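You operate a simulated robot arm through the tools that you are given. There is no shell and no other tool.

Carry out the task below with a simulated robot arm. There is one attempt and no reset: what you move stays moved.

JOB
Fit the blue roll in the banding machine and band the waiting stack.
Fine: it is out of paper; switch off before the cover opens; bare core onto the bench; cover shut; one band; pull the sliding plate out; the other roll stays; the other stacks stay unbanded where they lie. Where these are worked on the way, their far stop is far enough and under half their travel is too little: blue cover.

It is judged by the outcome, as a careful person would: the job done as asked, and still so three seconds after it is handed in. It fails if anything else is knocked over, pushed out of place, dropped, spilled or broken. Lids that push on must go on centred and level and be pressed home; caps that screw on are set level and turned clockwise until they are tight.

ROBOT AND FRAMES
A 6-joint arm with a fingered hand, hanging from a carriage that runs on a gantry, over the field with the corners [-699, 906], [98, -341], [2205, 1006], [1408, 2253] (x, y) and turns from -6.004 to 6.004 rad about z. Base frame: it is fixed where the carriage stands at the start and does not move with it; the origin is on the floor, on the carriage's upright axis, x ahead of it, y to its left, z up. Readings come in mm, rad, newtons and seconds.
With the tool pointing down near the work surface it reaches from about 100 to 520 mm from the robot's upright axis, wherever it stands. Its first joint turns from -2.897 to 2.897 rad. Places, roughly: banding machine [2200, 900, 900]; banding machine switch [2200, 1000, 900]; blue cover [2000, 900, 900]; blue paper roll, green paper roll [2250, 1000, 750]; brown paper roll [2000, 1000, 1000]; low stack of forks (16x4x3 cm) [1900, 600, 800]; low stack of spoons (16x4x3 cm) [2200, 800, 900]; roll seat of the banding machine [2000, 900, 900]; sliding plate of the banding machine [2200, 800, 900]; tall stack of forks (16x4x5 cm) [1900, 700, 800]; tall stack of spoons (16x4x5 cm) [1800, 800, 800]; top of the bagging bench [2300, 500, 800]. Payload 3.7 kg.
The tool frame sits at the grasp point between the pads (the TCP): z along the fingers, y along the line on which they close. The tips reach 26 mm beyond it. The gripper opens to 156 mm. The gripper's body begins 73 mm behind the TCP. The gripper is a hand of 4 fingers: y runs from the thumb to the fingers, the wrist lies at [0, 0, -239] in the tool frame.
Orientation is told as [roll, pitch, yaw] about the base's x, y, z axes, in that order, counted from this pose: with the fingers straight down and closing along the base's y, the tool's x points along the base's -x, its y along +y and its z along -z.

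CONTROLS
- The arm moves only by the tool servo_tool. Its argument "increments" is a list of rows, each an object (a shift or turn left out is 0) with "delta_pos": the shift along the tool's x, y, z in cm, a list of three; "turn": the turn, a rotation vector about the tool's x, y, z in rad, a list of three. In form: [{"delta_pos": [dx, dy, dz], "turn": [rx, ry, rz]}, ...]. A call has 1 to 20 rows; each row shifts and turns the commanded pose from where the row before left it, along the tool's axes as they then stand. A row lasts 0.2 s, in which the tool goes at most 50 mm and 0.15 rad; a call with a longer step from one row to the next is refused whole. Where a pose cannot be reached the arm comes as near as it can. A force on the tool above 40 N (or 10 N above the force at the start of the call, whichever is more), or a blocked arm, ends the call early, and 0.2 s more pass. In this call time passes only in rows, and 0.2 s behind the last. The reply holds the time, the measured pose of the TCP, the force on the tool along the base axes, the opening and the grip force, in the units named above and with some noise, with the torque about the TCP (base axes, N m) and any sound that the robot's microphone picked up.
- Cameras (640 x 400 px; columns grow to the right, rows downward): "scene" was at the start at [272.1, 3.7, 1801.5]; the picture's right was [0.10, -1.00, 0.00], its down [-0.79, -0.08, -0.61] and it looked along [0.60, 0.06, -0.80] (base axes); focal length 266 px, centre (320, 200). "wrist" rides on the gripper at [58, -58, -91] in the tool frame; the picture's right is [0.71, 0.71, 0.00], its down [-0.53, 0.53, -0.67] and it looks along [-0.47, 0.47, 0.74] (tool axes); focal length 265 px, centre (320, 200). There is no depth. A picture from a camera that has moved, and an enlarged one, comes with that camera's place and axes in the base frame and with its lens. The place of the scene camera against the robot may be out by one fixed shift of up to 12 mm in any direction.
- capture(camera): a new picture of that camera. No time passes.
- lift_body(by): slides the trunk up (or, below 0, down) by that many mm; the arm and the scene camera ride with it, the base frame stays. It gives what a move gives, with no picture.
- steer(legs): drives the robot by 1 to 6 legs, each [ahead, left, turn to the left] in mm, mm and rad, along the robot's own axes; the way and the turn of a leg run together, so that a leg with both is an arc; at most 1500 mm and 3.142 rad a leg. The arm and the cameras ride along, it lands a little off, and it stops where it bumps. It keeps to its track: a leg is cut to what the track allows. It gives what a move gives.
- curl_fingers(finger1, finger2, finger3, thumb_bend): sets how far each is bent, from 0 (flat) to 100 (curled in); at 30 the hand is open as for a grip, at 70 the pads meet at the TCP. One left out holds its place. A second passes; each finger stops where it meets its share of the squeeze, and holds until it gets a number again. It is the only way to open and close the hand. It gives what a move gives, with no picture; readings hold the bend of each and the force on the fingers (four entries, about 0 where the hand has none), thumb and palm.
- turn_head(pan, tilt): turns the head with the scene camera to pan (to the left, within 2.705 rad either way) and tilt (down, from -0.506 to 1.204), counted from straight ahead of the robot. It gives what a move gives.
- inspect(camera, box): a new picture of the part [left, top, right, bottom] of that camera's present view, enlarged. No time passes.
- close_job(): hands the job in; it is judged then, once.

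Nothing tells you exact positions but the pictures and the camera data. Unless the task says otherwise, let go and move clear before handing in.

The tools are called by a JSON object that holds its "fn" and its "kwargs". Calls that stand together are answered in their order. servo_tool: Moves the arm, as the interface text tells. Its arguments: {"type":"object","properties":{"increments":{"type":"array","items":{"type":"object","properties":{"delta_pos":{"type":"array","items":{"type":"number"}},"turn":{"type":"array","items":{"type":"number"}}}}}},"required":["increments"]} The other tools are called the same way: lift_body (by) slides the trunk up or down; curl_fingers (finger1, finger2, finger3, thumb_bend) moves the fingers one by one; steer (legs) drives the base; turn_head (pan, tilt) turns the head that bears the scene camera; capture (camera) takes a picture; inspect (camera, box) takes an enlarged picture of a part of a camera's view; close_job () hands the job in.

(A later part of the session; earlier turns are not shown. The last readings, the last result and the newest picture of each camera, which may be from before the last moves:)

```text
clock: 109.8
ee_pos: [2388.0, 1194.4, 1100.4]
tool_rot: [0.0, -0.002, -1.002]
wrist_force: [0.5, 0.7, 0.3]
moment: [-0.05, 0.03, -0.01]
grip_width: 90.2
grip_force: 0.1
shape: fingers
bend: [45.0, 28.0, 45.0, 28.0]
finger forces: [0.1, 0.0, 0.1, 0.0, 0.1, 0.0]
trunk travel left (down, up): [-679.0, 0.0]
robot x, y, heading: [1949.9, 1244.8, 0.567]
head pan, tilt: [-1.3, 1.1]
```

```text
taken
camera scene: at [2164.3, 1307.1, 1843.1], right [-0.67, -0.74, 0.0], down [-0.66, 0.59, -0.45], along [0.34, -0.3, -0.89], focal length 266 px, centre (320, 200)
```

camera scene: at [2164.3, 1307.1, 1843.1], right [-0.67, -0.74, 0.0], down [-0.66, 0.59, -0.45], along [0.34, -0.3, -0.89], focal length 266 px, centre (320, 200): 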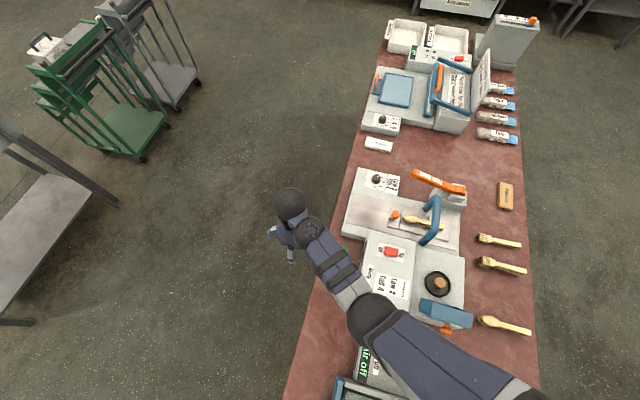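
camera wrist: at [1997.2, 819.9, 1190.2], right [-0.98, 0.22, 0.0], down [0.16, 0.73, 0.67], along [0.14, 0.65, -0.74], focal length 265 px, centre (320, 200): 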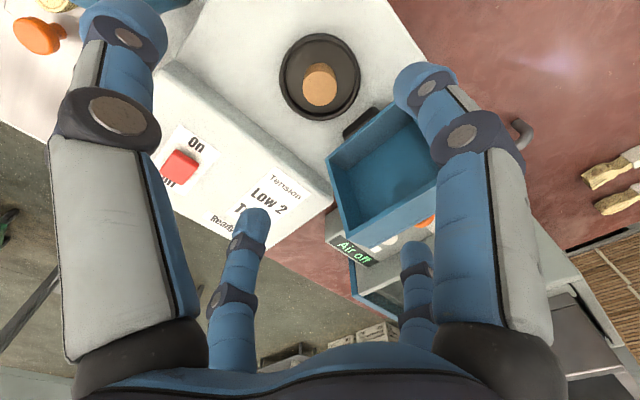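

{"fn": "inspect", "kwargs": {"camera": "scene", "box": [380, 245, 480, 340]}}

{"fn": "inspect", "kwargs": {"camera": "scene", "box": [280, 160, 480, 340]}}

```text
4.21 times, centred on (430, 292) of scene
camera zoom: at [2164.3, 1307.1, 1843.1], right [-0.67, -0.74, 0.0], down [-0.66, 0.59, -0.45], along [0.34, -0.3, -0.89], focal length 1122 px, centre (-143, -190)
```

zoom: 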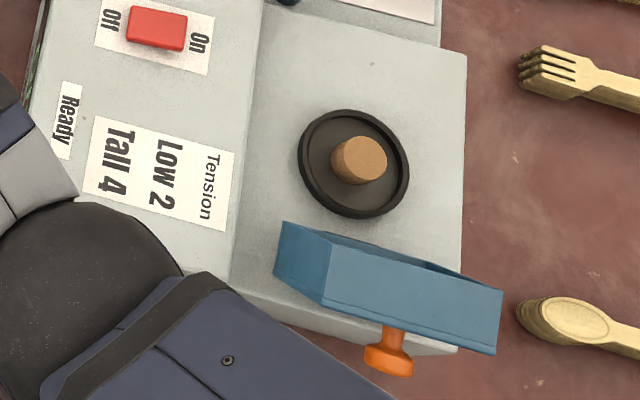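

```text
2.22 times, centred on (380, 250) of scene
camera zoom: at [2164.3, 1307.1, 1843.1], right [-0.67, -0.74, 0.0], down [-0.66, 0.59, -0.45], along [0.34, -0.3, -0.89], focal length 592 px, centre (187, 89)
```

zoom: 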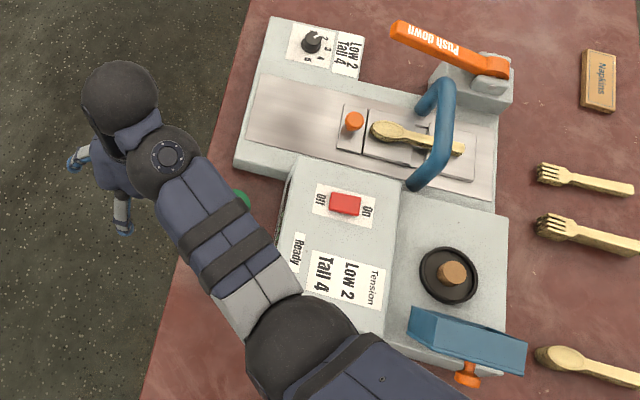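

The view shows the dish with raised rim and the core in the middle; the cover stands open by itself. I'll close the fingers part way and bring the hand over the core.

{"fn": "curl_fingers", "kwargs": {"finger1": 56, "finger2": 56, "finger3": 56, "thumb_bend": 56}}

{"fn": "servo_tool", "kwargs": {"increments": [{"delta_pos": [-0.43, -4.7, 0.6]}, {"delta_pos": [-0.43, -4.7, 0.6]}, {"delta_pos": [-0.43, -4.7, 0.6]}, {"delta_pos": [-0.43, -4.7, 0.6]}, {"delta_pos": [-0.43, -4.7, 0.6]}, {"delta_pos": [-0.43, -4.7, 0.6]}, {"delta_pos": [-0.43, -4.7, 0.6]}, {"delta_pos": [-0.43, -4.7, 0.6]}, {"delta_pos": [-0.43, -4.7, 0.6]}, {"delta_pos": [-0.43, -4.7, 0.6]}]}}

{"fn": "capture", "kwargs": {"camera": "wrist"}}

{"fn": "capture", "kwargs": {"camera": "scene"}}

```text
clock: 110.8
ee_pos: [2387.6, 1194.7, 1099.6]
tool_rot: [0.001, -0.003, -1.0]
wrist_force: [0.5, -1.0, 0.3]
moment: [0.0, 0.01, -0.05]
grip_width: 34.5
grip_force: 0.1
shape: fingers
bend: [56.0, 56.0, 56.0, 56.0]
finger forces: [0.1, 0.0, 0.0, 0.1, 0.1, 0.0]
trunk travel left (down, up): [-679.0, 0.0]
robot x, y, heading: [1949.6, 1248.4, 0.568]
head pan, tilt: [-1.3, 1.1]
```

```text
clock: 113.0
ee_pos: [2015.4, 906.1, 1040.2]
tool_rot: [0.0, -0.002, -1.001]
wrist_force: [-0.1, 0.9, 0.3]
moment: [0.0, 0.02, 0.01]
grip_width: 34.2
grip_force: 0.0
shape: fingers
bend: [56.0, 56.0, 56.0, 56.0]
finger forces: [0.1, 0.0, 0.1, 0.0, 0.0, 0.0]
trunk travel left (down, up): [-679.0, 0.0]
robot x, y, heading: [1951.1, 1243.7, 0.575]
head pan, tilt: [-1.3, 1.1]
```

```text
taken
camera wrist: at [1936.3, 923.5, 1130.3], right [0.21, 0.98, 0.0], down [0.73, -0.16, 0.67], along [0.65, -0.14, -0.74], focal length 265 px, centre (320, 200)
```

wrist: 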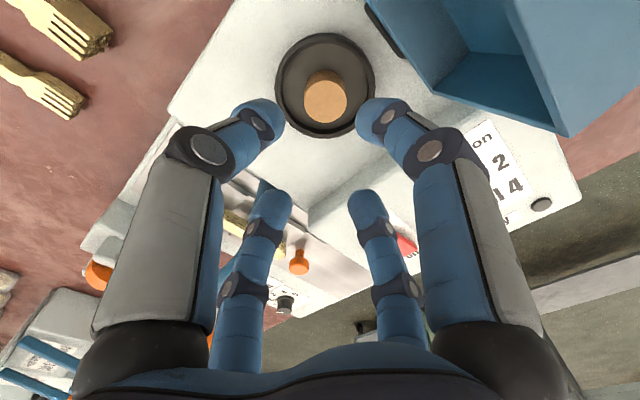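

```text
taken
camera scene: at [2164.4, 1307.1, 1843.2], right [-0.67, -0.74, 0.0], down [-0.66, 0.59, -0.45], along [0.34, -0.3, -0.89], focal length 266 px, centre (320, 200)
```

scene: 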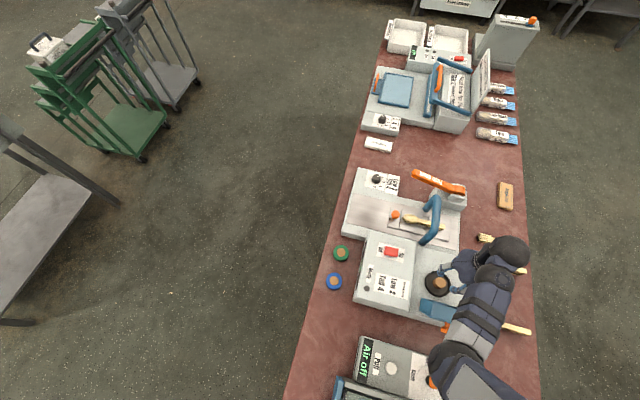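

Opening a bit wider and coming down to get a closer fix on the core.

{"fn": "curl_fingers", "kwargs": {"finger1": 50, "finger2": 48, "finger3": 48, "thumb_bend": 48}}

{"fn": "servo_tool", "kwargs": {"increments": [{"delta_pos": [0.3, 0, 3]}, {"delta_pos": [0, 0, 2.5]}]}}

{"fn": "capture", "kwargs": {"camera": "wrist"}}

{"fn": "inspect", "kwargs": {"camera": "scene", "box": [400, 220, 540, 340]}}

```text
clock: 114.0
ee_pos: [2016.4, 905.8, 1040.1]
tool_rot: [0.001, -0.001, -1.002]
wrist_force: [0.3, 0.7, -0.2]
moment: [0.01, -0.03, 0.01]
grip_width: 53.4
grip_force: 0.1
shape: fingers
bend: [50.0, 48.0, 48.0, 48.0]
finger forces: [0.1, 0.0, 0.0, 0.0, 0.1, 0.0]
trunk travel left (down, up): [-679.0, 0.0]
robot x, y, heading: [1949.8, 1246.5, 0.568]
head pan, tilt: [-1.3, 1.1]
```

```text
clock: 114.5
ee_pos: [2013.7, 908.1, 985.7]
tool_rot: [-0.001, 0.0, -1.001]
wrist_force: [-0.2, -0.4, 0.2]
moment: [0.01, 0.0, -0.04]
grip_width: 53.4
grip_force: 0.1
shape: fingers
bend: [50.0, 48.0, 48.0, 48.0]
finger forces: [0.1, 0.0, 0.0, 0.0, 0.0, 0.0]
trunk travel left (down, up): [-679.0, 0.0]
robot x, y, heading: [1953.4, 1244.2, 0.57]
head pan, tilt: [-1.3, 1.1]
```

```text
taken
camera wrist: at [1933.8, 926.2, 1075.1], right [0.21, 0.98, 0.0], down [0.73, -0.16, 0.67], along [0.65, -0.14, -0.74], focal length 265 px, centre (320, 200)
```

wrist: 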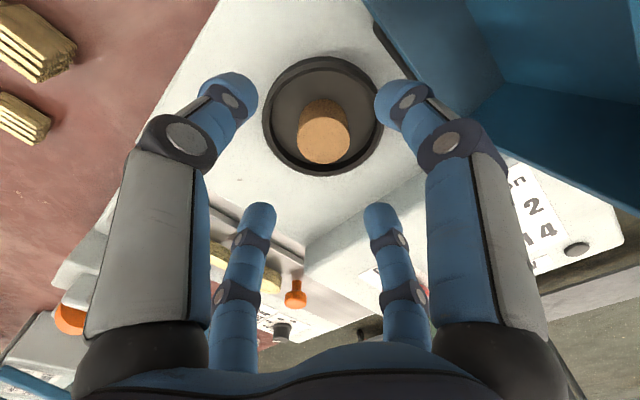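

```text
3.33 times, centred on (470, 280) of scene
camera zoom: at [2164.3, 1307.0, 1843.2], right [-0.67, -0.74, 0.0], down [-0.66, 0.59, -0.45], along [0.34, -0.3, -0.89], focal length 888 px, centre (-180, -67)
```

zoom: 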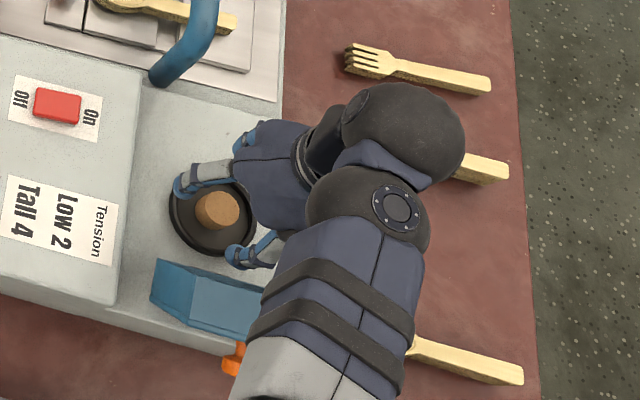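

Core is within 2 mm of centre. I'll narrow the opening so the fingertips fit inside the dish and come down around the core.

{"fn": "curl_fingers", "kwargs": {"finger1": 53, "finger2": 53, "finger3": 53, "thumb_bend": 53}}

{"fn": "servo_tool", "kwargs": {"increments": [{"delta_pos": [0.15, 0, 1.5]}, {"delta_pos": [0, 0, 1]}, {"delta_pos": [0, 0, 0.7]}, {"delta_pos": [0, 0, 0.6]}]}}

{"fn": "capture", "kwargs": {"camera": "wrist"}}

```text
clock: 115.5
ee_pos: [2014.3, 908.2, 984.8]
tool_rot: [0.001, 0.0, -1.003]
wrist_force: [0.9, -0.6, -0.6]
moment: [-0.01, -0.02, 0.02]
grip_width: 42.6
grip_force: 0.0
shape: fingers
bend: [53.0, 53.0, 53.0, 53.0]
finger forces: [0.1, 0.0, 0.0, 0.0, 0.0, 0.0]
trunk travel left (down, up): [-679.0, 0.0]
robot x, y, heading: [1949.6, 1248.4, 0.574]
head pan, tilt: [-1.3, 1.1]
```

```text
clock: 116.5
ee_pos: [2013.6, 907.9, 947.0]
tool_rot: [0.0, -0.002, -1.001]
wrist_force: [0.4, 0.2, 0.2]
moment: [0.02, -0.01, 0.02]
grip_width: 43.1
grip_force: 0.0
shape: fingers
bend: [53.0, 53.0, 53.0, 53.0]
finger forces: [0.0, 0.0, 0.1, 0.0, 0.0, 0.1]
trunk travel left (down, up): [-679.0, 0.0]
robot x, y, heading: [1949.5, 1246.3, 0.569]
head pan, tilt: [-1.3, 1.1]
```

```text
taken
camera wrist: at [1933.1, 925.4, 1037.0], right [0.21, 0.98, 0.0], down [0.73, -0.16, 0.67], along [0.65, -0.14, -0.74], focal length 265 px, centre (320, 200)
```

wrist: 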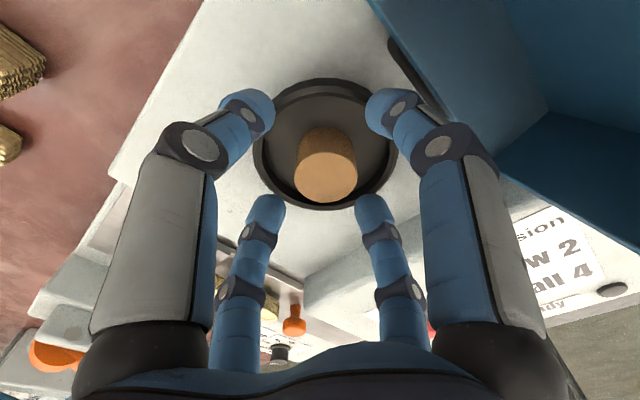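

Core top is at about z 929 and centred. Lowering another 10 mm and then closing on it.

{"fn": "servo_tool", "kwargs": {"increments": [{"delta_pos": [0, 0, 0.5]}, {"delta_pos": [0, 0, 0.5]}]}}

{"fn": "curl_fingers", "kwargs": {"finger1": 66, "finger2": 66, "finger3": 66, "thumb_bend": 66}}

{"fn": "capture", "kwargs": {"camera": "wrist"}}

```text
clock: 117.2
ee_pos: [2014.6, 903.0, 942.1]
tool_rot: [-0.003, -0.009, -0.998]
wrist_force: [-1.5, 5.0, 28.9]
moment: [0.89, -0.97, 0.15]
grip_width: 45.2
grip_force: 15.2
shape: fingers
bend: [51.0, 51.0, 53.0, 53.0]
finger forces: [2.3, 27.9, 0.0, 0.0, 0.0, 0.0]
trunk travel left (down, up): [-679.0, 0.0]
robot x, y, heading: [1948.5, 1244.9, 0.571]
head pan, tilt: [-1.3, 1.1]
stopped in row 2: the force on the tool passed its limit at 44 N (the readings are from after the stop); the commanded pose is now the measured one
```

```text
clock: 117.5
ee_pos: [2016.0, 905.6, 942.0]
tool_rot: [0.002, -0.003, -0.995]
wrist_force: [0.3, 13.1, 31.4]
moment: [1.23, -0.95, 0.1]
grip_width: 28.9
grip_force: 19.2
shape: fingers
bend: [53.0, 52.0, 66.0, 66.0]
finger forces: [10.4, 28.6, 0.0, 0.1, 0.0, 0.0]
trunk travel left (down, up): [-679.0, 0.0]
robot x, y, heading: [1950.5, 1242.0, 0.569]
head pan, tilt: [-1.3, 1.1]
stopped: the force on the tool passed its limit at 42 N (the readings are from after the stop); the commanded pose is now the measured one
```

```text
taken
camera wrist: at [1935.2, 923.3, 1031.4], right [0.21, 0.98, 0.0], down [0.73, -0.15, 0.67], along [0.66, -0.14, -0.74], focal length 265 px, centre (320, 200)
```

wrist: 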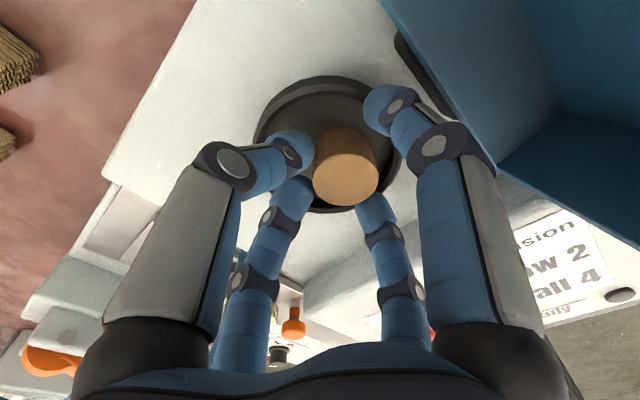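

Fingers 1 and 2 met the dish rim. I'll back off, reopen and re-centre.

{"fn": "servo_tool", "kwargs": {"increments": [{"delta_pos": [0, 0, -0.7]}]}}

{"fn": "curl_fingers", "kwargs": {"finger1": 52, "finger2": 52, "finger3": 52, "thumb_bend": 52}}

{"fn": "servo_tool", "kwargs": {"increments": [{"delta_pos": [0, 0, -3]}]}}

{"fn": "capture", "kwargs": {"camera": "wrist"}}

{"fn": "inspect", "kwargs": {"camera": "scene", "box": [400, 240, 490, 320]}}

```text
clock: 117.9
ee_pos: [2014.4, 902.9, 948.0]
tool_rot: [-0.003, -0.005, -1.001]
wrist_force: [0.3, 0.1, 0.0]
moment: [0.0, -0.02, 0.01]
grip_width: 18.6
grip_force: 3.9
shape: fingers
bend: [59.0, 59.0, 66.0, 66.0]
finger forces: [3.2, 1.7, 0.4, 0.1, 1.9, 0.0]
trunk travel left (down, up): [-679.0, 0.0]
robot x, y, heading: [1949.3, 1244.8, 0.571]
head pan, tilt: [-1.3, 1.1]
```

```text
clock: 118.9
ee_pos: [2013.0, 904.6, 947.9]
tool_rot: [-0.002, -0.005, -0.999]
wrist_force: [0.4, -0.5, -0.5]
moment: [0.0, 0.01, 0.01]
grip_width: 44.6
grip_force: 0.2
shape: fingers
bend: [52.0, 52.0, 52.0, 52.0]
finger forces: [0.1, 0.0, 0.1, 0.0, 0.0, 0.0]
trunk travel left (down, up): [-679.0, 0.0]
robot x, y, heading: [1950.3, 1245.7, 0.573]
head pan, tilt: [-1.3, 1.1]
```

```text
clock: 119.3
ee_pos: [2015.9, 903.1, 980.0]
tool_rot: [-0.002, -0.006, -0.997]
wrist_force: [-0.3, 0.7, -0.6]
moment: [0.01, 0.0, 0.0]
grip_width: 45.0
grip_force: 0.0
shape: fingers
bend: [52.0, 52.0, 52.0, 52.0]
finger forces: [0.1, 0.1, 0.0, 0.1, 0.0, 0.0]
trunk travel left (down, up): [-679.0, 0.0]
robot x, y, heading: [1950.7, 1241.6, 0.569]
head pan, tilt: [-1.3, 1.1]
```

```text
taken
camera wrist: at [1935.5, 922.2, 1068.8], right [0.21, 0.98, 0.0], down [0.73, -0.15, 0.67], along [0.65, -0.15, -0.74], focal length 265 px, centre (320, 200)
```

wrist: 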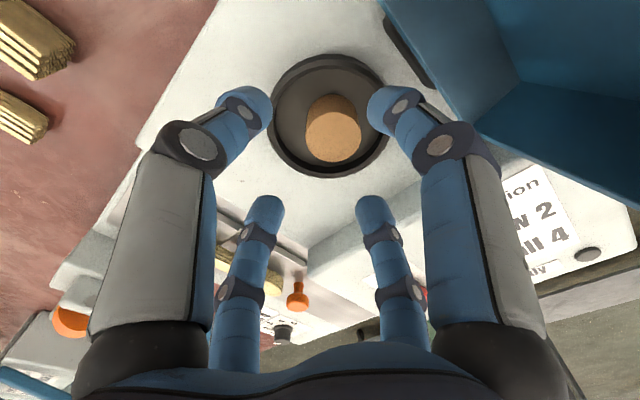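

```text
5.00 times, centred on (445, 280) of scene
camera zoom: at [2164.3, 1307.2, 1843.1], right [-0.67, -0.74, 0.0], down [-0.66, 0.59, -0.45], along [0.34, -0.3, -0.89], focal length 1333 px, centre (-305, -200)
```

zoom: 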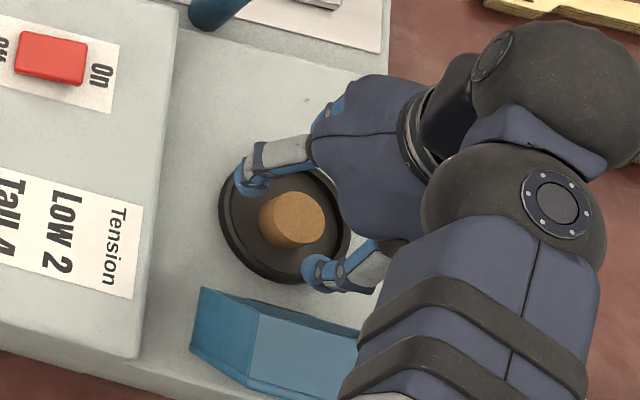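

The core sits about 7 mm left and 4 mm farther than the present grasp point; the rim top is at about z 916. I'll re-centre, come down to just above the rim and close evenly.

{"fn": "servo_tool", "kwargs": {"increments": [{"delta_pos": [0.7, 0.35, 1]}, {"delta_pos": [0, 0, 1.5]}, {"delta_pos": [0, 0, 0.9]}]}}

{"fn": "capture", "kwargs": {"camera": "wrist"}}

{"fn": "curl_fingers", "kwargs": {"finger1": 62, "finger2": 62, "finger3": 62, "thumb_bend": 62}}

{"fn": "capture", "kwargs": {"camera": "wrist"}}

```text
clock: 120.1
ee_pos: [2013.4, 910.8, 943.7]
tool_rot: [-0.004, -0.006, -0.998]
wrist_force: [0.3, 0.5, -0.6]
moment: [-0.02, -0.01, -0.01]
grip_width: 44.7
grip_force: 0.0
shape: fingers
bend: [52.0, 52.0, 52.0, 52.0]
finger forces: [0.0, 0.0, 0.0, 0.0, 0.0, 0.0]
trunk travel left (down, up): [-679.0, 0.0]
robot x, y, heading: [1950.0, 1245.6, 0.573]
head pan, tilt: [-1.3, 1.1]
```

```text
taken
camera wrist: at [1934.0, 929.2, 1033.5], right [0.21, 0.98, -0.01], down [0.73, -0.15, 0.67], along [0.66, -0.15, -0.74], focal length 265 px, centre (320, 200)
```

wrist: 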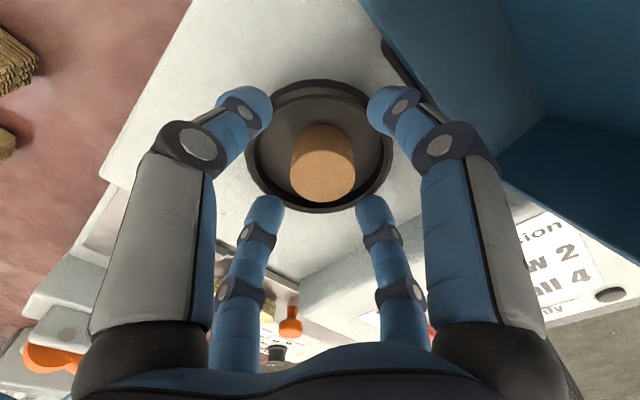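

```text
clock: 121.1
ee_pos: [2014.2, 910.8, 943.6]
tool_rot: [-0.002, -0.006, -0.998]
wrist_force: [0.9, -0.4, -0.1]
moment: [0.03, -0.03, -0.02]
grip_width: 18.8
grip_force: 1.0
shape: fingers
bend: [61.0, 61.0, 61.0, 62.0]
finger forces: [0.5, 0.6, 0.5, 0.0, 0.3, 0.0]
trunk travel left (down, up): [-679.0, 0.0]
robot x, y, heading: [1948.7, 1248.0, 0.567]
head pan, tilt: [-1.3, 1.1]
```

```text
taken
camera wrist: at [1934.0, 929.3, 1033.6], right [0.21, 0.98, 0.0], down [0.73, -0.15, 0.67], along [0.65, -0.15, -0.74], focal length 265 px, centre (320, 200)
```

wrist: 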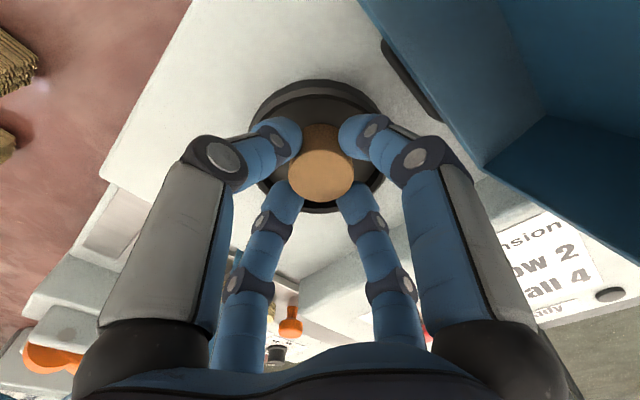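

All four fingers touch the core evenly. Squeezing and lifting.

{"fn": "curl_fingers", "kwargs": {"finger1": 67, "finger2": 67, "finger3": 67, "thumb_bend": 67}}

{"fn": "servo_tool", "kwargs": {"increments": [{"delta_pos": [0, 0, -1.5]}, {"delta_pos": [0, 0, -2.5]}, {"delta_pos": [0, 0, -3]}]}}

{"fn": "capture", "kwargs": {"camera": "wrist"}}

{"fn": "inspect", "kwargs": {"camera": "scene", "box": [380, 220, 520, 340]}}

```text
clock: 122.1
ee_pos: [2013.7, 912.3, 943.9]
tool_rot: [-0.003, -0.004, -0.998]
wrist_force: [0.3, -0.1, 0.3]
moment: [-0.01, 0.01, -0.03]
grip_width: 16.4
grip_force: 8.8
shape: fingers
bend: [62.0, 62.0, 62.0, 64.0]
finger forces: [4.5, 5.0, 4.2, 0.1, 5.3, 0.1]
trunk travel left (down, up): [-679.0, 0.0]
robot x, y, heading: [1948.3, 1243.0, 0.567]
head pan, tilt: [-1.3, 1.1]
```

```text
clock: 122.9
ee_pos: [2013.7, 912.1, 1015.4]
tool_rot: [0.0, -0.005, -0.998]
wrist_force: [0.1, 0.4, 0.0]
moment: [0.02, -0.01, 0.0]
grip_width: 16.3
grip_force: 9.5
shape: fingers
bend: [62.0, 62.0, 62.0, 64.0]
finger forces: [4.3, 5.0, 4.3, 0.1, 5.3, 0.1]
trunk travel left (down, up): [-679.0, 0.0]
robot x, y, heading: [1951.7, 1244.1, 0.566]
head pan, tilt: [-1.3, 1.1]
```

```text
taken
camera wrist: at [1933.7, 929.6, 1104.9], right [0.21, 0.98, 0.0], down [0.73, -0.15, 0.67], along [0.65, -0.14, -0.74], focal length 265 px, centre (320, 200)
```

wrist: 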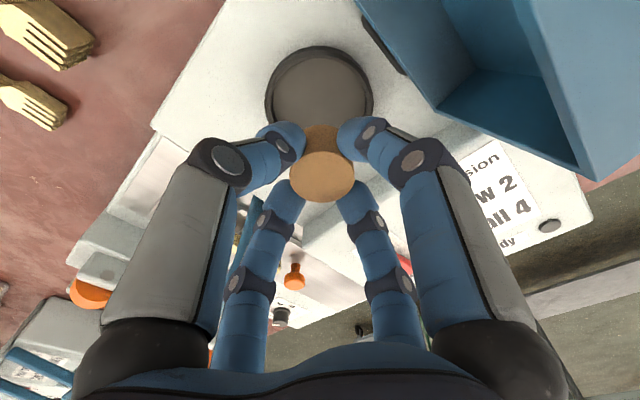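

```text
3.33 times, centred on (450, 280) of scene
camera zoom: at [2164.3, 1307.3, 1843.1], right [-0.67, -0.74, 0.0], down [-0.66, 0.59, -0.45], along [0.34, -0.3, -0.89], focal length 888 px, centre (-113, -67)
```

zoom: 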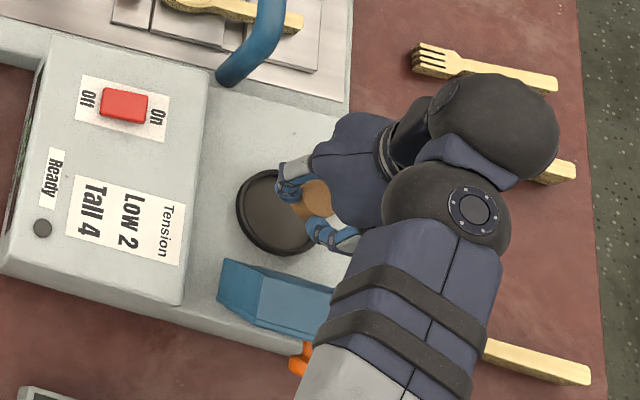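

The core is out of the dish. I'll carry it over the back of the machine and set it upright on the free bench spot left of the rolls.

{"fn": "servo_tool", "kwargs": {"increments": [{"delta_pos": [0.24, 4.46, 0]}, {"delta_pos": [0.24, 4.46, 0]}, {"delta_pos": [0.24, 4.46, 0]}, {"delta_pos": [0.24, 4.46, 0]}, {"delta_pos": [0.24, 4.46, 0]}, {"delta_pos": [0.24, 4.46, 0]}, {"delta_pos": [0.24, 4.46, 0]}, {"delta_pos": [3.2, 0.2, 2.3]}, {"delta_pos": [3.2, 0.2, 2.3]}, {"delta_pos": [3.2, 0.2, 2.3]}, {"delta_pos": [3.2, 0.2, 2.3]}, {"delta_pos": [3.2, 0.2, 2.3]}]}}

{"fn": "capture", "kwargs": {"camera": "wrist"}}

{"fn": "capture", "kwargs": {"camera": "scene"}}

```text
clock: 125.5
ee_pos: [2188.4, 1234.7, 896.0]
tool_rot: [-0.003, -0.006, -1.0]
wrist_force: [0.7, 1.2, -1.0]
moment: [0.05, 0.0, -0.03]
grip_width: 15.9
grip_force: 9.1
shape: fingers
bend: [62.0, 62.0, 62.0, 64.0]
finger forces: [4.2, 5.0, 4.2, 0.1, 5.1, 0.0]
trunk travel left (down, up): [-679.0, 0.0]
robot x, y, heading: [1952.6, 1247.7, 0.568]
head pan, tilt: [-1.3, 1.1]
```

```text
taken
camera wrist: at [2107.9, 1252.9, 986.4], right [0.21, 0.98, -0.01], down [0.73, -0.15, 0.67], along [0.65, -0.15, -0.74], focal length 265 px, centre (320, 200)
```

wrist: 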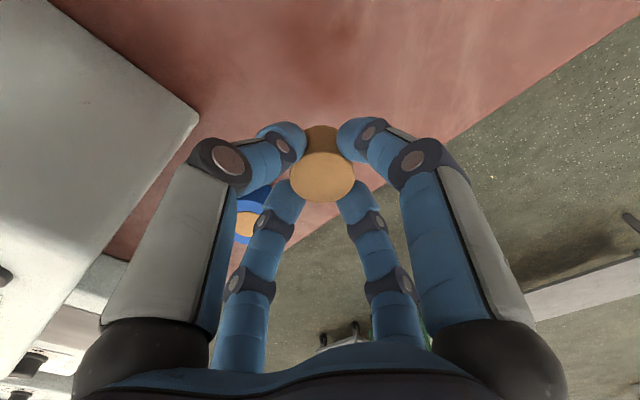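

```text
taken
camera scene: at [2164.3, 1307.2, 1843.2], right [-0.67, -0.74, 0.0], down [-0.66, 0.59, -0.45], along [0.34, -0.3, -0.89], focal length 266 px, centre (320, 200)
```

scene: 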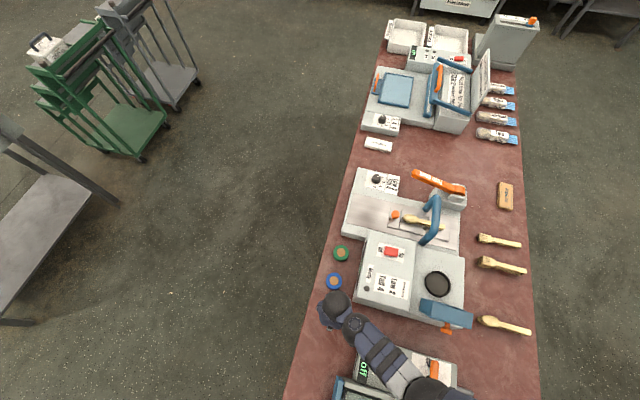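

Over the free spot. Lowering the core onto the bench gently.

{"fn": "servo_tool", "kwargs": {"increments": [{"delta_pos": [0, 0, 2]}, {"delta_pos": [0, 0, 1.5]}, {"delta_pos": [0, 0, 0.7]}]}}

{"fn": "servo_tool", "kwargs": {"increments": [{"delta_pos": [0, 0, 0.3]}, {"delta_pos": [0, 0, 0.3]}]}}

```text
clock: 126.3
ee_pos: [2188.6, 1235.8, 854.7]
tool_rot: [-0.001, -0.006, -0.998]
wrist_force: [0.3, 0.3, -0.3]
moment: [0.02, 0.02, 0.05]
grip_width: 15.8
grip_force: 9.0
shape: fingers
bend: [62.0, 62.0, 62.0, 64.0]
finger forces: [4.2, 5.0, 4.2, 0.0, 5.1, 0.0]
trunk travel left (down, up): [-679.0, 0.0]
robot x, y, heading: [1948.1, 1243.8, 0.572]
head pan, tilt: [-1.3, 1.1]
```

```text
clock: 126.9
ee_pos: [2188.2, 1235.1, 850.7]
tool_rot: [0.001, -0.007, -0.998]
wrist_force: [0.7, 0.2, 0.2]
moment: [0.0, 0.0, 0.01]
grip_width: 16.0
grip_force: 9.7
shape: fingers
bend: [62.0, 62.0, 62.0, 64.0]
finger forces: [4.4, 5.0, 4.2, 0.0, 5.2, 0.0]
trunk travel left (down, up): [-679.0, 0.0]
robot x, y, heading: [1949.4, 1245.5, 0.567]
head pan, tilt: [-1.3, 1.1]
```

{"fn": "servo_tool", "kwargs": {"increments": [{"delta_pos": [0, 0, 0.3]}, {"delta_pos": [0, 0, 0.3]}]}}

{"fn": "inspect", "kwargs": {"camera": "wrist", "box": [230, 80, 430, 205]}}

```text
clock: 127.5
ee_pos: [2188.3, 1234.1, 843.7]
tool_rot: [-0.003, -0.004, -0.997]
wrist_force: [-0.7, 0.3, 0.6]
moment: [0.01, -0.02, 0.0]
grip_width: 15.8
grip_force: 9.4
shape: fingers
bend: [62.0, 62.0, 62.0, 64.0]
finger forces: [4.5, 5.1, 4.2, 0.0, 5.3, 0.1]
trunk travel left (down, up): [-679.0, 0.0]
robot x, y, heading: [1949.2, 1247.4, 0.564]
head pan, tilt: [-1.3, 1.1]
```

```text
3.20 times, centred on (330, 142) of wrist
camera zoom: at [2108.8, 1251.8, 933.2], right [0.21, 0.98, 0.0], down [0.73, -0.15, 0.67], along [0.65, -0.15, -0.74], focal length 849 px, centre (288, 384)
```

zoom: 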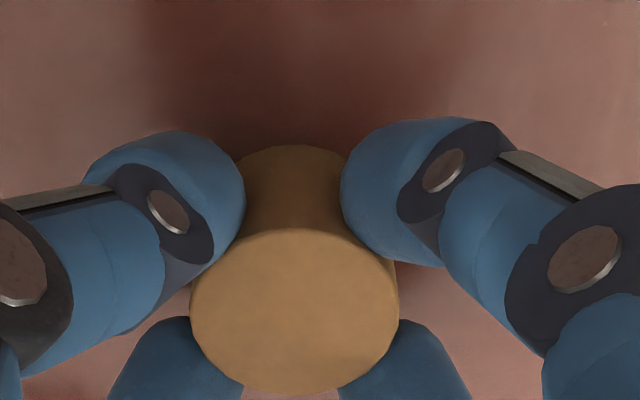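

{"fn": "servo_tool", "kwargs": {"increments": [{"delta_pos": [0, 0, 0.2]}]}}

{"fn": "servo_tool", "kwargs": {"increments": [{"delta_pos": [0, 0, 0.2]}]}}

```text
clock: 127.9
ee_pos: [2188.8, 1234.5, 842.4]
tool_rot: [0.0, -0.007, -0.998]
wrist_force: [-1.5, 0.3, 13.3]
moment: [-0.01, 0.03, -0.03]
grip_width: 16.0
grip_force: 11.8
shape: fingers
bend: [62.0, 62.0, 62.0, 64.0]
finger forces: [5.5, 6.0, 5.2, 0.1, 7.3, 0.0]
trunk travel left (down, up): [-679.0, 0.0]
robot x, y, heading: [1949.4, 1244.4, 0.568]
head pan, tilt: [-1.3, 1.1]
```

```text
clock: 128.3
ee_pos: [2189.4, 1233.5, 839.5]
tool_rot: [0.0, -0.007, -0.998]
wrist_force: [-2.2, -1.1, 16.9]
moment: [0.0, 0.02, 0.01]
grip_width: 15.3
grip_force: 13.5
shape: fingers
bend: [62.0, 62.0, 62.0, 64.0]
finger forces: [5.8, 6.7, 5.5, 0.0, 7.7, 0.0]
trunk travel left (down, up): [-679.0, 0.0]
robot x, y, heading: [1949.8, 1247.8, 0.57]
head pan, tilt: [-1.3, 1.1]
```

The core stands on the bench. Releasing and rising.

{"fn": "servo_tool", "kwargs": {"increments": [{"delta_pos": [0, 0, -0.2]}]}}

{"fn": "curl_fingers", "kwargs": {"finger1": 50, "finger2": 50, "finger3": 50, "thumb_bend": 50}}

{"fn": "servo_tool", "kwargs": {"increments": [{"delta_pos": [0, 0, -2]}, {"delta_pos": [0, 0, -4]}, {"delta_pos": [0, 0, -4]}]}}

{"fn": "capture", "kwargs": {"camera": "wrist"}}

```text
clock: 128.7
ee_pos: [2187.9, 1234.3, 841.7]
tool_rot: [-0.002, -0.005, -0.999]
wrist_force: [1.4, -0.8, 3.0]
moment: [-0.02, -0.05, -0.01]
grip_width: 15.7
grip_force: 10.6
shape: fingers
bend: [62.0, 62.0, 62.0, 64.0]
finger forces: [4.5, 6.1, 4.9, 0.1, 5.5, 0.0]
trunk travel left (down, up): [-679.0, 0.0]
robot x, y, heading: [1948.3, 1244.7, 0.569]
head pan, tilt: [-1.3, 1.1]
```

```text
clock: 129.7
ee_pos: [2188.5, 1233.8, 841.8]
tool_rot: [-0.001, -0.006, -0.997]
wrist_force: [-0.1, 1.2, -0.3]
moment: [0.04, 0.03, 0.02]
grip_width: 50.4
grip_force: 0.0
shape: fingers
bend: [50.0, 50.0, 50.0, 50.0]
finger forces: [0.0, 0.0, 0.1, 0.0, 0.0, 0.0]
trunk travel left (down, up): [-679.0, 0.0]
robot x, y, heading: [1948.3, 1247.9, 0.568]
head pan, tilt: [-1.3, 1.1]
```

```text
clock: 130.5
ee_pos: [2186.7, 1235.8, 944.0]
tool_rot: [-0.001, -0.006, -0.998]
wrist_force: [-0.2, -1.0, -0.4]
moment: [0.0, 0.06, -0.01]
grip_width: 50.9
grip_force: 0.1
shape: fingers
bend: [50.0, 50.0, 50.0, 50.0]
finger forces: [0.0, 0.0, 0.0, 0.1, 0.0, 0.0]
trunk travel left (down, up): [-679.0, 0.0]
robot x, y, heading: [1949.2, 1246.2, 0.573]
head pan, tilt: [-1.3, 1.1]
```

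```text
taken
camera wrist: at [2107.4, 1253.2, 1034.0], right [0.21, 0.98, 0.0], down [0.73, -0.15, 0.67], along [0.65, -0.14, -0.74], focal length 265 px, centre (320, 200)
```

wrist: 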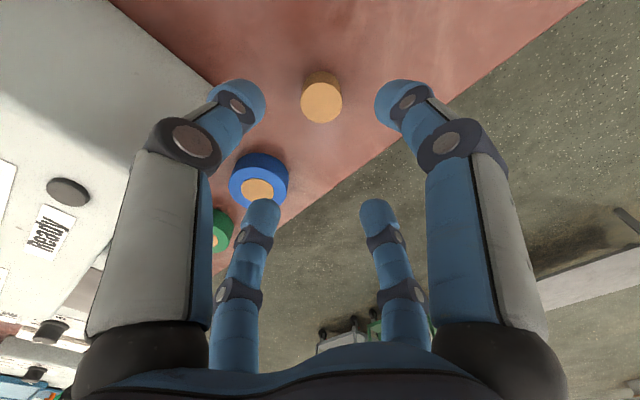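

The core stands free on the bench. Next, the blue roll: opening a bit wider and moving above it for a fix.

{"fn": "curl_fingers", "kwargs": {"finger1": 44, "finger2": 44, "finger3": 44, "thumb_bend": 44}}

{"fn": "servo_tool", "kwargs": {"increments": [{"delta_pos": [-3.8, 0.6, 0]}, {"delta_pos": [-3.8, 0.6, 0]}, {"delta_pos": [-3.7, 0.6, 0]}]}}

{"fn": "capture", "kwargs": {"camera": "wrist"}}

{"fn": "inspect", "kwargs": {"camera": "scene", "box": [300, 220, 420, 330]}}

```text
clock: 131.5
ee_pos: [2188.3, 1234.8, 943.5]
tool_rot: [-0.001, -0.004, -0.999]
wrist_force: [-0.5, 0.1, -1.1]
moment: [0.04, -0.01, 0.01]
grip_width: 67.5
grip_force: 0.0
shape: fingers
bend: [44.0, 44.0, 44.0, 44.0]
finger forces: [0.0, 0.0, 0.0, 0.0, 0.1, 0.0]
trunk travel left (down, up): [-679.0, 0.0]
robot x, y, heading: [1949.9, 1244.2, 0.567]
head pan, tilt: [-1.3, 1.1]
```

```text
clock: 132.3
ee_pos: [2263.7, 1149.0, 944.2]
tool_rot: [-0.002, -0.004, -0.997]
wrist_force: [-0.2, -0.1, -0.7]
moment: [-0.06, -0.01, 0.01]
grip_width: 67.8
grip_force: 0.1
shape: fingers
bend: [44.0, 44.0, 44.0, 44.0]
finger forces: [0.0, 0.0, 0.0, 0.1, 0.0, 0.1]
trunk travel left (down, up): [-679.0, 0.0]
robot x, y, heading: [1949.8, 1247.5, 0.568]
head pan, tilt: [-1.3, 1.1]
```

```text
taken
camera wrist: at [2184.2, 1167.3, 1034.2], right [0.21, 0.98, 0.0], down [0.73, -0.15, 0.67], along [0.65, -0.14, -0.74], focal length 265 px, centre (320, 200)
```

wrist: 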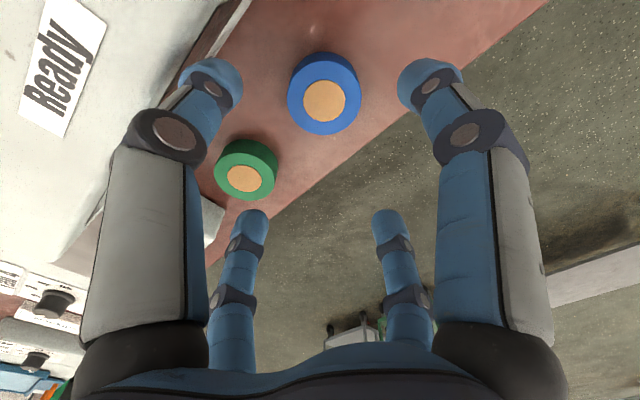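

```text
3.64 times, centred on (360, 275) of scene
camera zoom: at [2164.2, 1307.3, 1843.1], right [-0.67, -0.74, 0.0], down [-0.66, 0.59, -0.45], along [0.34, -0.3, -0.89], focal length 969 px, centre (174, -73)
```

zoom: 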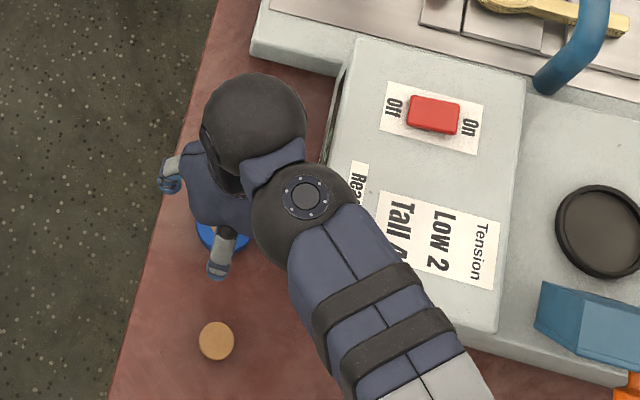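

Blue roll centre is within 4 mm of the grasp point. Correcting and descending around it.

{"fn": "servo_tool", "kwargs": {"increments": [{"delta_pos": [0.28, 0.28, 3]}, {"delta_pos": [0, 0, 3]}, {"delta_pos": [0, 0, 1.5]}]}}

{"fn": "capture", "kwargs": {"camera": "wrist"}}

```text
clock: 133.1
ee_pos: [2266.1, 1153.2, 868.6]
tool_rot: [0.001, -0.006, -1.0]
wrist_force: [-0.3, 0.4, -0.5]
moment: [0.03, -0.04, 0.0]
grip_width: 67.7
grip_force: 0.0
shape: fingers
bend: [44.0, 44.0, 44.0, 44.0]
finger forces: [0.1, 0.1, 0.0, 0.0, 0.0, 0.0]
trunk travel left (down, up): [-679.0, 0.0]
robot x, y, heading: [1950.0, 1243.7, 0.568]
head pan, tilt: [-1.3, 1.1]
```

```text
taken
camera wrist: at [2186.0, 1170.8, 957.7], right [0.21, 0.98, 0.0], down [0.72, -0.15, 0.67], along [0.66, -0.14, -0.74], focal length 265 px, centre (320, 200)
```

wrist: 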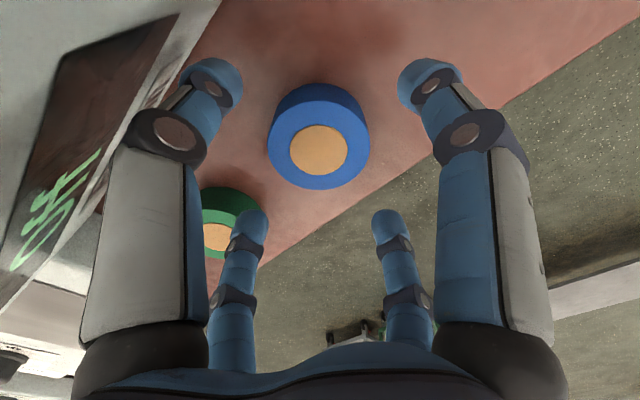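

{"fn": "servo_tool", "kwargs": {"increments": [{"delta_pos": [0, 0, 1.5]}, {"delta_pos": [0, 0, 0.8]}, {"delta_pos": [0, 0, 0.35]}]}}

{"fn": "curl_fingers", "kwargs": {"finger1": 56, "finger2": 56, "finger3": 56, "thumb_bend": 56}}

{"fn": "capture", "kwargs": {"camera": "wrist"}}

```text
clock: 133.9
ee_pos: [2258.3, 1155.6, 855.0]
tool_rot: [0.0, -0.005, -0.999]
wrist_force: [0.0, 0.1, -0.3]
moment: [0.03, 0.02, -0.02]
grip_width: 67.8
grip_force: 0.0
shape: fingers
bend: [44.0, 44.0, 44.0, 44.0]
finger forces: [0.0, 0.0, 0.0, 0.0, 0.1, 0.0]
out of reach, approached as far as the arm can: row 1, 2, 3
trunk travel left (down, up): [-679.0, 0.0]
robot x, y, heading: [1952.4, 1245.7, 0.57]
head pan, tilt: [-1.3, 1.1]
```

```text
clock: 134.9
ee_pos: [2258.9, 1156.0, 855.0]
tool_rot: [0.0, -0.006, -0.999]
wrist_force: [0.1, 0.3, 0.2]
moment: [0.02, 0.01, 0.02]
grip_width: 35.1
grip_force: 1.0
shape: fingers
bend: [56.0, 55.0, 55.0, 56.0]
finger forces: [0.3, 0.7, 0.7, 0.1, 0.3, 0.1]
trunk travel left (down, up): [-679.0, 0.0]
robot x, y, heading: [1952.6, 1244.8, 0.568]
head pan, tilt: [-1.3, 1.1]
```

```text
taken
camera wrist: at [2178.4, 1173.6, 945.0], right [0.21, 0.98, 0.0], down [0.73, -0.15, 0.67], along [0.66, -0.15, -0.74], focal length 265 px, centre (320, 200)
```

wrist: 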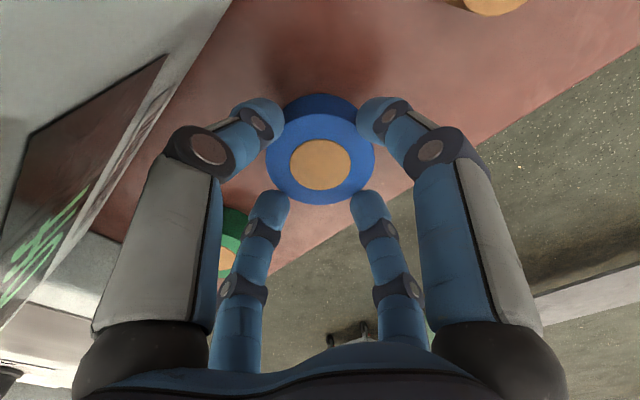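

The arm can't get quite low enough with the trunk fully up. I'll open again, rise, lower the trunk 60 mm, and redo it.

{"fn": "curl_fingers", "kwargs": {"finger1": 44, "finger2": 44, "finger3": 44, "thumb_bend": 44}}

{"fn": "servo_tool", "kwargs": {"increments": [{"delta_pos": [0, 0, -3]}, {"delta_pos": [0, 0, -4]}, {"delta_pos": [0, 0, -2]}]}}

{"fn": "lift_body", "kwargs": {"by": -60}}

{"fn": "capture", "kwargs": {"camera": "wrist"}}

```text
clock: 135.9
ee_pos: [2257.7, 1155.1, 855.7]
tool_rot: [-0.003, -0.004, -0.997]
wrist_force: [0.5, -0.2, 0.2]
moment: [-0.01, 0.0, 0.03]
grip_width: 67.8
grip_force: 0.1
shape: fingers
bend: [44.0, 44.0, 44.0, 44.0]
finger forces: [0.1, 0.0, 0.0, 0.0, 0.1, 0.1]
trunk travel left (down, up): [-679.0, 0.0]
robot x, y, heading: [1954.0, 1247.0, 0.573]
head pan, tilt: [-1.3, 1.1]
```

```text
clock: 136.7
ee_pos: [2258.3, 1157.2, 944.2]
tool_rot: [0.0, -0.004, -0.998]
wrist_force: [0.2, -0.2, 0.8]
moment: [-0.01, 0.0, 0.03]
grip_width: 67.9
grip_force: 0.0
shape: fingers
bend: [44.0, 44.0, 44.0, 44.0]
finger forces: [0.1, 0.1, 0.0, 0.1, 0.0, 0.1]
trunk travel left (down, up): [-679.0, 0.0]
robot x, y, heading: [1952.4, 1245.7, 0.567]
head pan, tilt: [-1.3, 1.1]
```

```text
clock: 137.7
ee_pos: [2259.2, 1156.9, 885.3]
tool_rot: [0.0, -0.005, -1.0]
wrist_force: [0.0, -0.5, -0.2]
moment: [0.0, 0.03, -0.01]
grip_width: 67.8
grip_force: 0.1
shape: fingers
bend: [44.0, 44.0, 44.0, 44.0]
finger forces: [0.1, 0.0, 0.1, 0.1, 0.1, 0.0]
trunk travel left (down, up): [-619.0, 60.0]
robot x, y, heading: [1954.8, 1244.1, 0.567]
head pan, tilt: [-1.3, 1.1]
```

```text
taken
camera wrist: at [2178.7, 1174.6, 975.2], right [0.21, 0.98, 0.0], down [0.73, -0.15, 0.67], along [0.66, -0.15, -0.74], focal length 265 px, centre (320, 200)
```

wrist: 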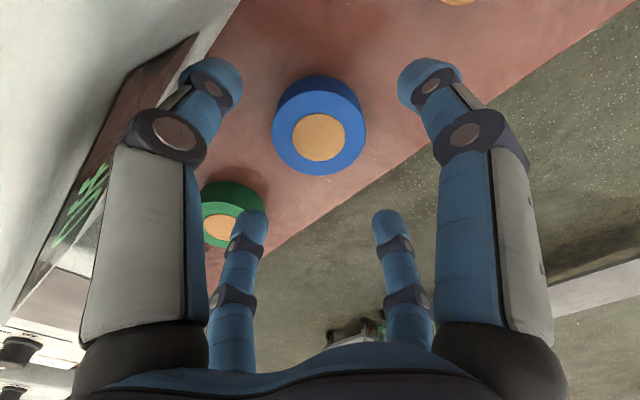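

The roll is centred beneath the hand now. Descending to grip height.

{"fn": "servo_tool", "kwargs": {"increments": [{"delta_pos": [0, 0, 2]}, {"delta_pos": [0, 0, 1.5]}, {"delta_pos": [0, 0, 0.8]}]}}

{"fn": "curl_fingers", "kwargs": {"finger1": 56, "finger2": 56, "finger3": 56, "thumb_bend": 56}}

{"fn": "capture", "kwargs": {"camera": "wrist"}}

```text
clock: 138.5
ee_pos: [2257.3, 1155.4, 842.7]
tool_rot: [-0.002, -0.005, -0.999]
wrist_force: [0.2, 0.7, 0.2]
moment: [0.01, -0.04, 0.0]
grip_width: 67.6
grip_force: 0.0
shape: fingers
bend: [44.0, 44.0, 44.0, 44.0]
finger forces: [0.0, 0.1, 0.0, 0.1, 0.0, 0.0]
trunk travel left (down, up): [-619.0, 60.0]
robot x, y, heading: [1949.3, 1246.6, 0.57]
head pan, tilt: [-1.3, 1.1]
```

```text
clock: 139.5
ee_pos: [2257.7, 1156.2, 843.1]
tool_rot: [-0.002, -0.006, -0.998]
wrist_force: [0.7, 0.8, -0.3]
moment: [0.0, 0.01, -0.01]
grip_width: 36.1
grip_force: 1.4
shape: fingers
bend: [55.0, 55.0, 55.0, 56.0]
finger forces: [0.7, 1.0, 1.1, 0.0, 0.8, 0.0]
trunk travel left (down, up): [-619.0, 60.0]
robot x, y, heading: [1950.7, 1243.3, 0.57]
head pan, tilt: [-1.3, 1.1]
```

```text
taken
camera wrist: at [2178.1, 1174.4, 933.5], right [0.21, 0.98, 0.0], down [0.73, -0.15, 0.67], along [0.65, -0.15, -0.74], focal length 265 px, centre (320, 200)
```

wrist: 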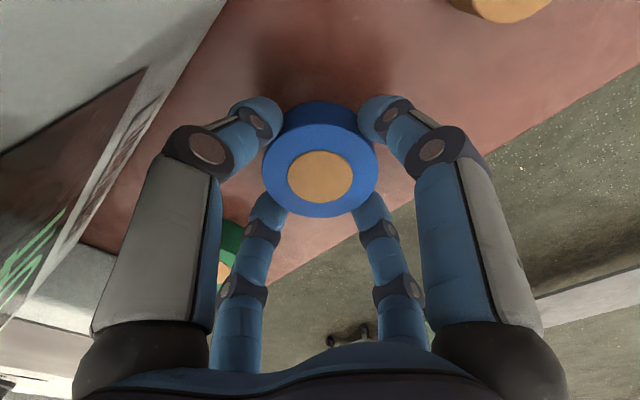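

Even contact on all four. I'll take it 4 mm lower for more hold, then squeeze.

{"fn": "curl_fingers", "kwargs": {"finger1": 50, "finger2": 50, "finger3": 50, "thumb_bend": 50}}

{"fn": "servo_tool", "kwargs": {"increments": [{"delta_pos": [0, 0, 0.4]}]}}

{"fn": "curl_fingers", "kwargs": {"finger1": 62, "finger2": 62, "finger3": 62, "thumb_bend": 62}}

{"fn": "servo_tool", "kwargs": {"increments": [{"delta_pos": [0, 0, -1]}, {"delta_pos": [0, 0, -2]}]}}

{"fn": "capture", "kwargs": {"camera": "wrist"}}

```text
clock: 140.5
ee_pos: [2257.3, 1155.8, 844.2]
tool_rot: [-0.001, -0.005, -0.997]
wrist_force: [0.0, -0.5, -0.1]
moment: [0.0, -0.03, 0.02]
grip_width: 50.5
grip_force: 0.0
shape: fingers
bend: [50.0, 50.0, 50.0, 50.0]
finger forces: [0.0, 0.0, 0.0, 0.1, 0.0, 0.0]
trunk travel left (down, up): [-619.0, 60.0]
robot x, y, heading: [1956.0, 1243.3, 0.571]
head pan, tilt: [-1.3, 1.1]
```

```text
clock: 140.9
ee_pos: [2259.0, 1155.9, 839.0]
tool_rot: [0.0, -0.006, -0.999]
wrist_force: [0.2, -0.4, 0.4]
moment: [0.04, -0.03, 0.0]
grip_width: 50.5
grip_force: 0.0
shape: fingers
bend: [50.0, 50.0, 50.0, 50.0]
finger forces: [0.0, 0.0, 0.0, 0.1, 0.1, 0.0]
trunk travel left (down, up): [-619.0, 60.0]
robot x, y, heading: [1952.9, 1244.4, 0.565]
head pan, tilt: [-1.3, 1.1]
```

```text
clock: 141.9
ee_pos: [2258.7, 1156.3, 840.1]
tool_rot: [0.0, -0.005, -0.998]
wrist_force: [-0.1, -0.4, 1.0]
moment: [0.01, -0.03, 0.01]
grip_width: 34.8
grip_force: 12.6
shape: fingers
bend: [56.0, 56.0, 56.0, 57.0]
finger forces: [5.8, 6.3, 5.6, 0.0, 7.2, 0.0]
trunk travel left (down, up): [-619.0, 60.0]
robot x, y, heading: [1950.5, 1246.0, 0.563]
head pan, tilt: [-1.3, 1.1]
```

```text
clock: 142.5
ee_pos: [2258.6, 1156.3, 870.0]
tool_rot: [-0.001, -0.005, -0.999]
wrist_force: [0.3, -0.5, 0.2]
moment: [0.0, 0.01, -0.02]
grip_width: 34.5
grip_force: 12.2
shape: fingers
bend: [56.0, 56.0, 56.0, 57.0]
finger forces: [5.6, 6.0, 5.6, 0.0, 7.1, 0.0]
trunk travel left (down, up): [-619.0, 60.0]
robot x, y, heading: [1951.6, 1242.5, 0.575]
head pan, tilt: [-1.3, 1.1]
```

```text
taken
camera wrist: at [2177.7, 1174.4, 959.2], right [0.21, 0.98, 0.0], down [0.73, -0.15, 0.67], along [0.65, -0.15, -0.74], focal length 265 px, centre (320, 200)
```

wrist: 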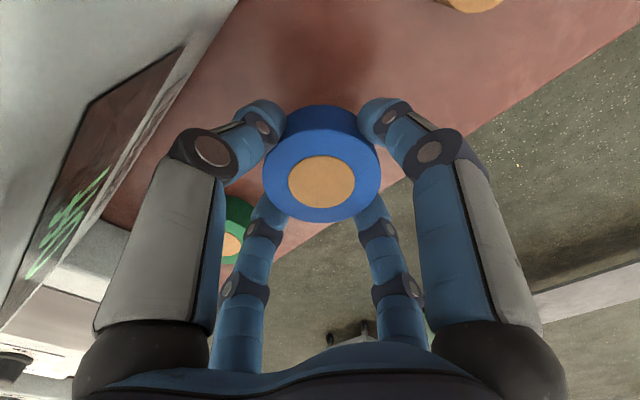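

The roll is held. Raising with trunk and arm for the carry over the machine.

{"fn": "lift_body", "kwargs": {"by": 60}}

{"fn": "servo_tool", "kwargs": {"increments": [{"delta_pos": [0, 0, -3]}, {"delta_pos": [0, 0, -3]}, {"delta_pos": [0, 0, -2.5]}]}}

{"fn": "capture", "kwargs": {"camera": "wrist"}}

```text
clock: 143.5
ee_pos: [2257.8, 1155.9, 929.8]
tool_rot: [-0.003, -0.004, -0.999]
wrist_force: [-0.8, -0.4, -0.4]
moment: [0.0, -0.02, -0.04]
grip_width: 34.8
grip_force: 12.3
shape: fingers
bend: [56.0, 56.0, 56.0, 57.0]
finger forces: [5.6, 6.0, 5.4, 0.0, 7.0, 0.0]
trunk travel left (down, up): [-679.0, 0.0]
robot x, y, heading: [1948.1, 1242.0, 0.57]
head pan, tilt: [-1.3, 1.1]
```

```text
clock: 144.3
ee_pos: [2256.7, 1157.5, 1012.9]
tool_rot: [-0.002, -0.006, -0.998]
wrist_force: [0.0, 1.3, -0.9]
moment: [0.0, -0.03, -0.02]
grip_width: 34.6
grip_force: 12.2
shape: fingers
bend: [56.0, 56.0, 56.0, 57.0]
finger forces: [5.6, 6.2, 5.5, 0.1, 7.0, 0.1]
trunk travel left (down, up): [-679.0, 0.0]
robot x, y, heading: [1951.5, 1243.6, 0.569]
head pan, tilt: [-1.3, 1.1]
```

```text
taken
camera wrist: at [2176.2, 1174.9, 1103.9], right [0.21, 0.98, 0.0], down [0.73, -0.15, 0.67], along [0.65, -0.14, -0.74], focal length 265 px, centre (320, 200)
```

wrist: 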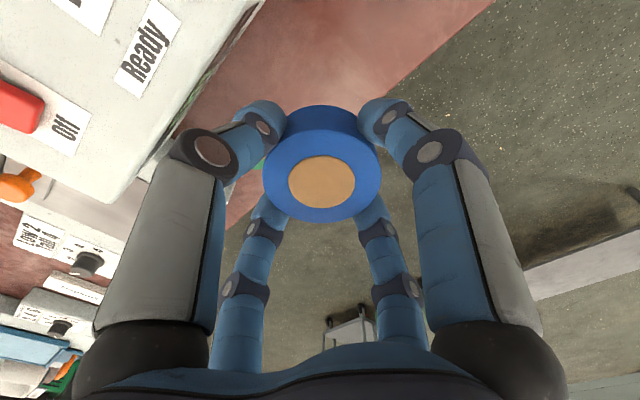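

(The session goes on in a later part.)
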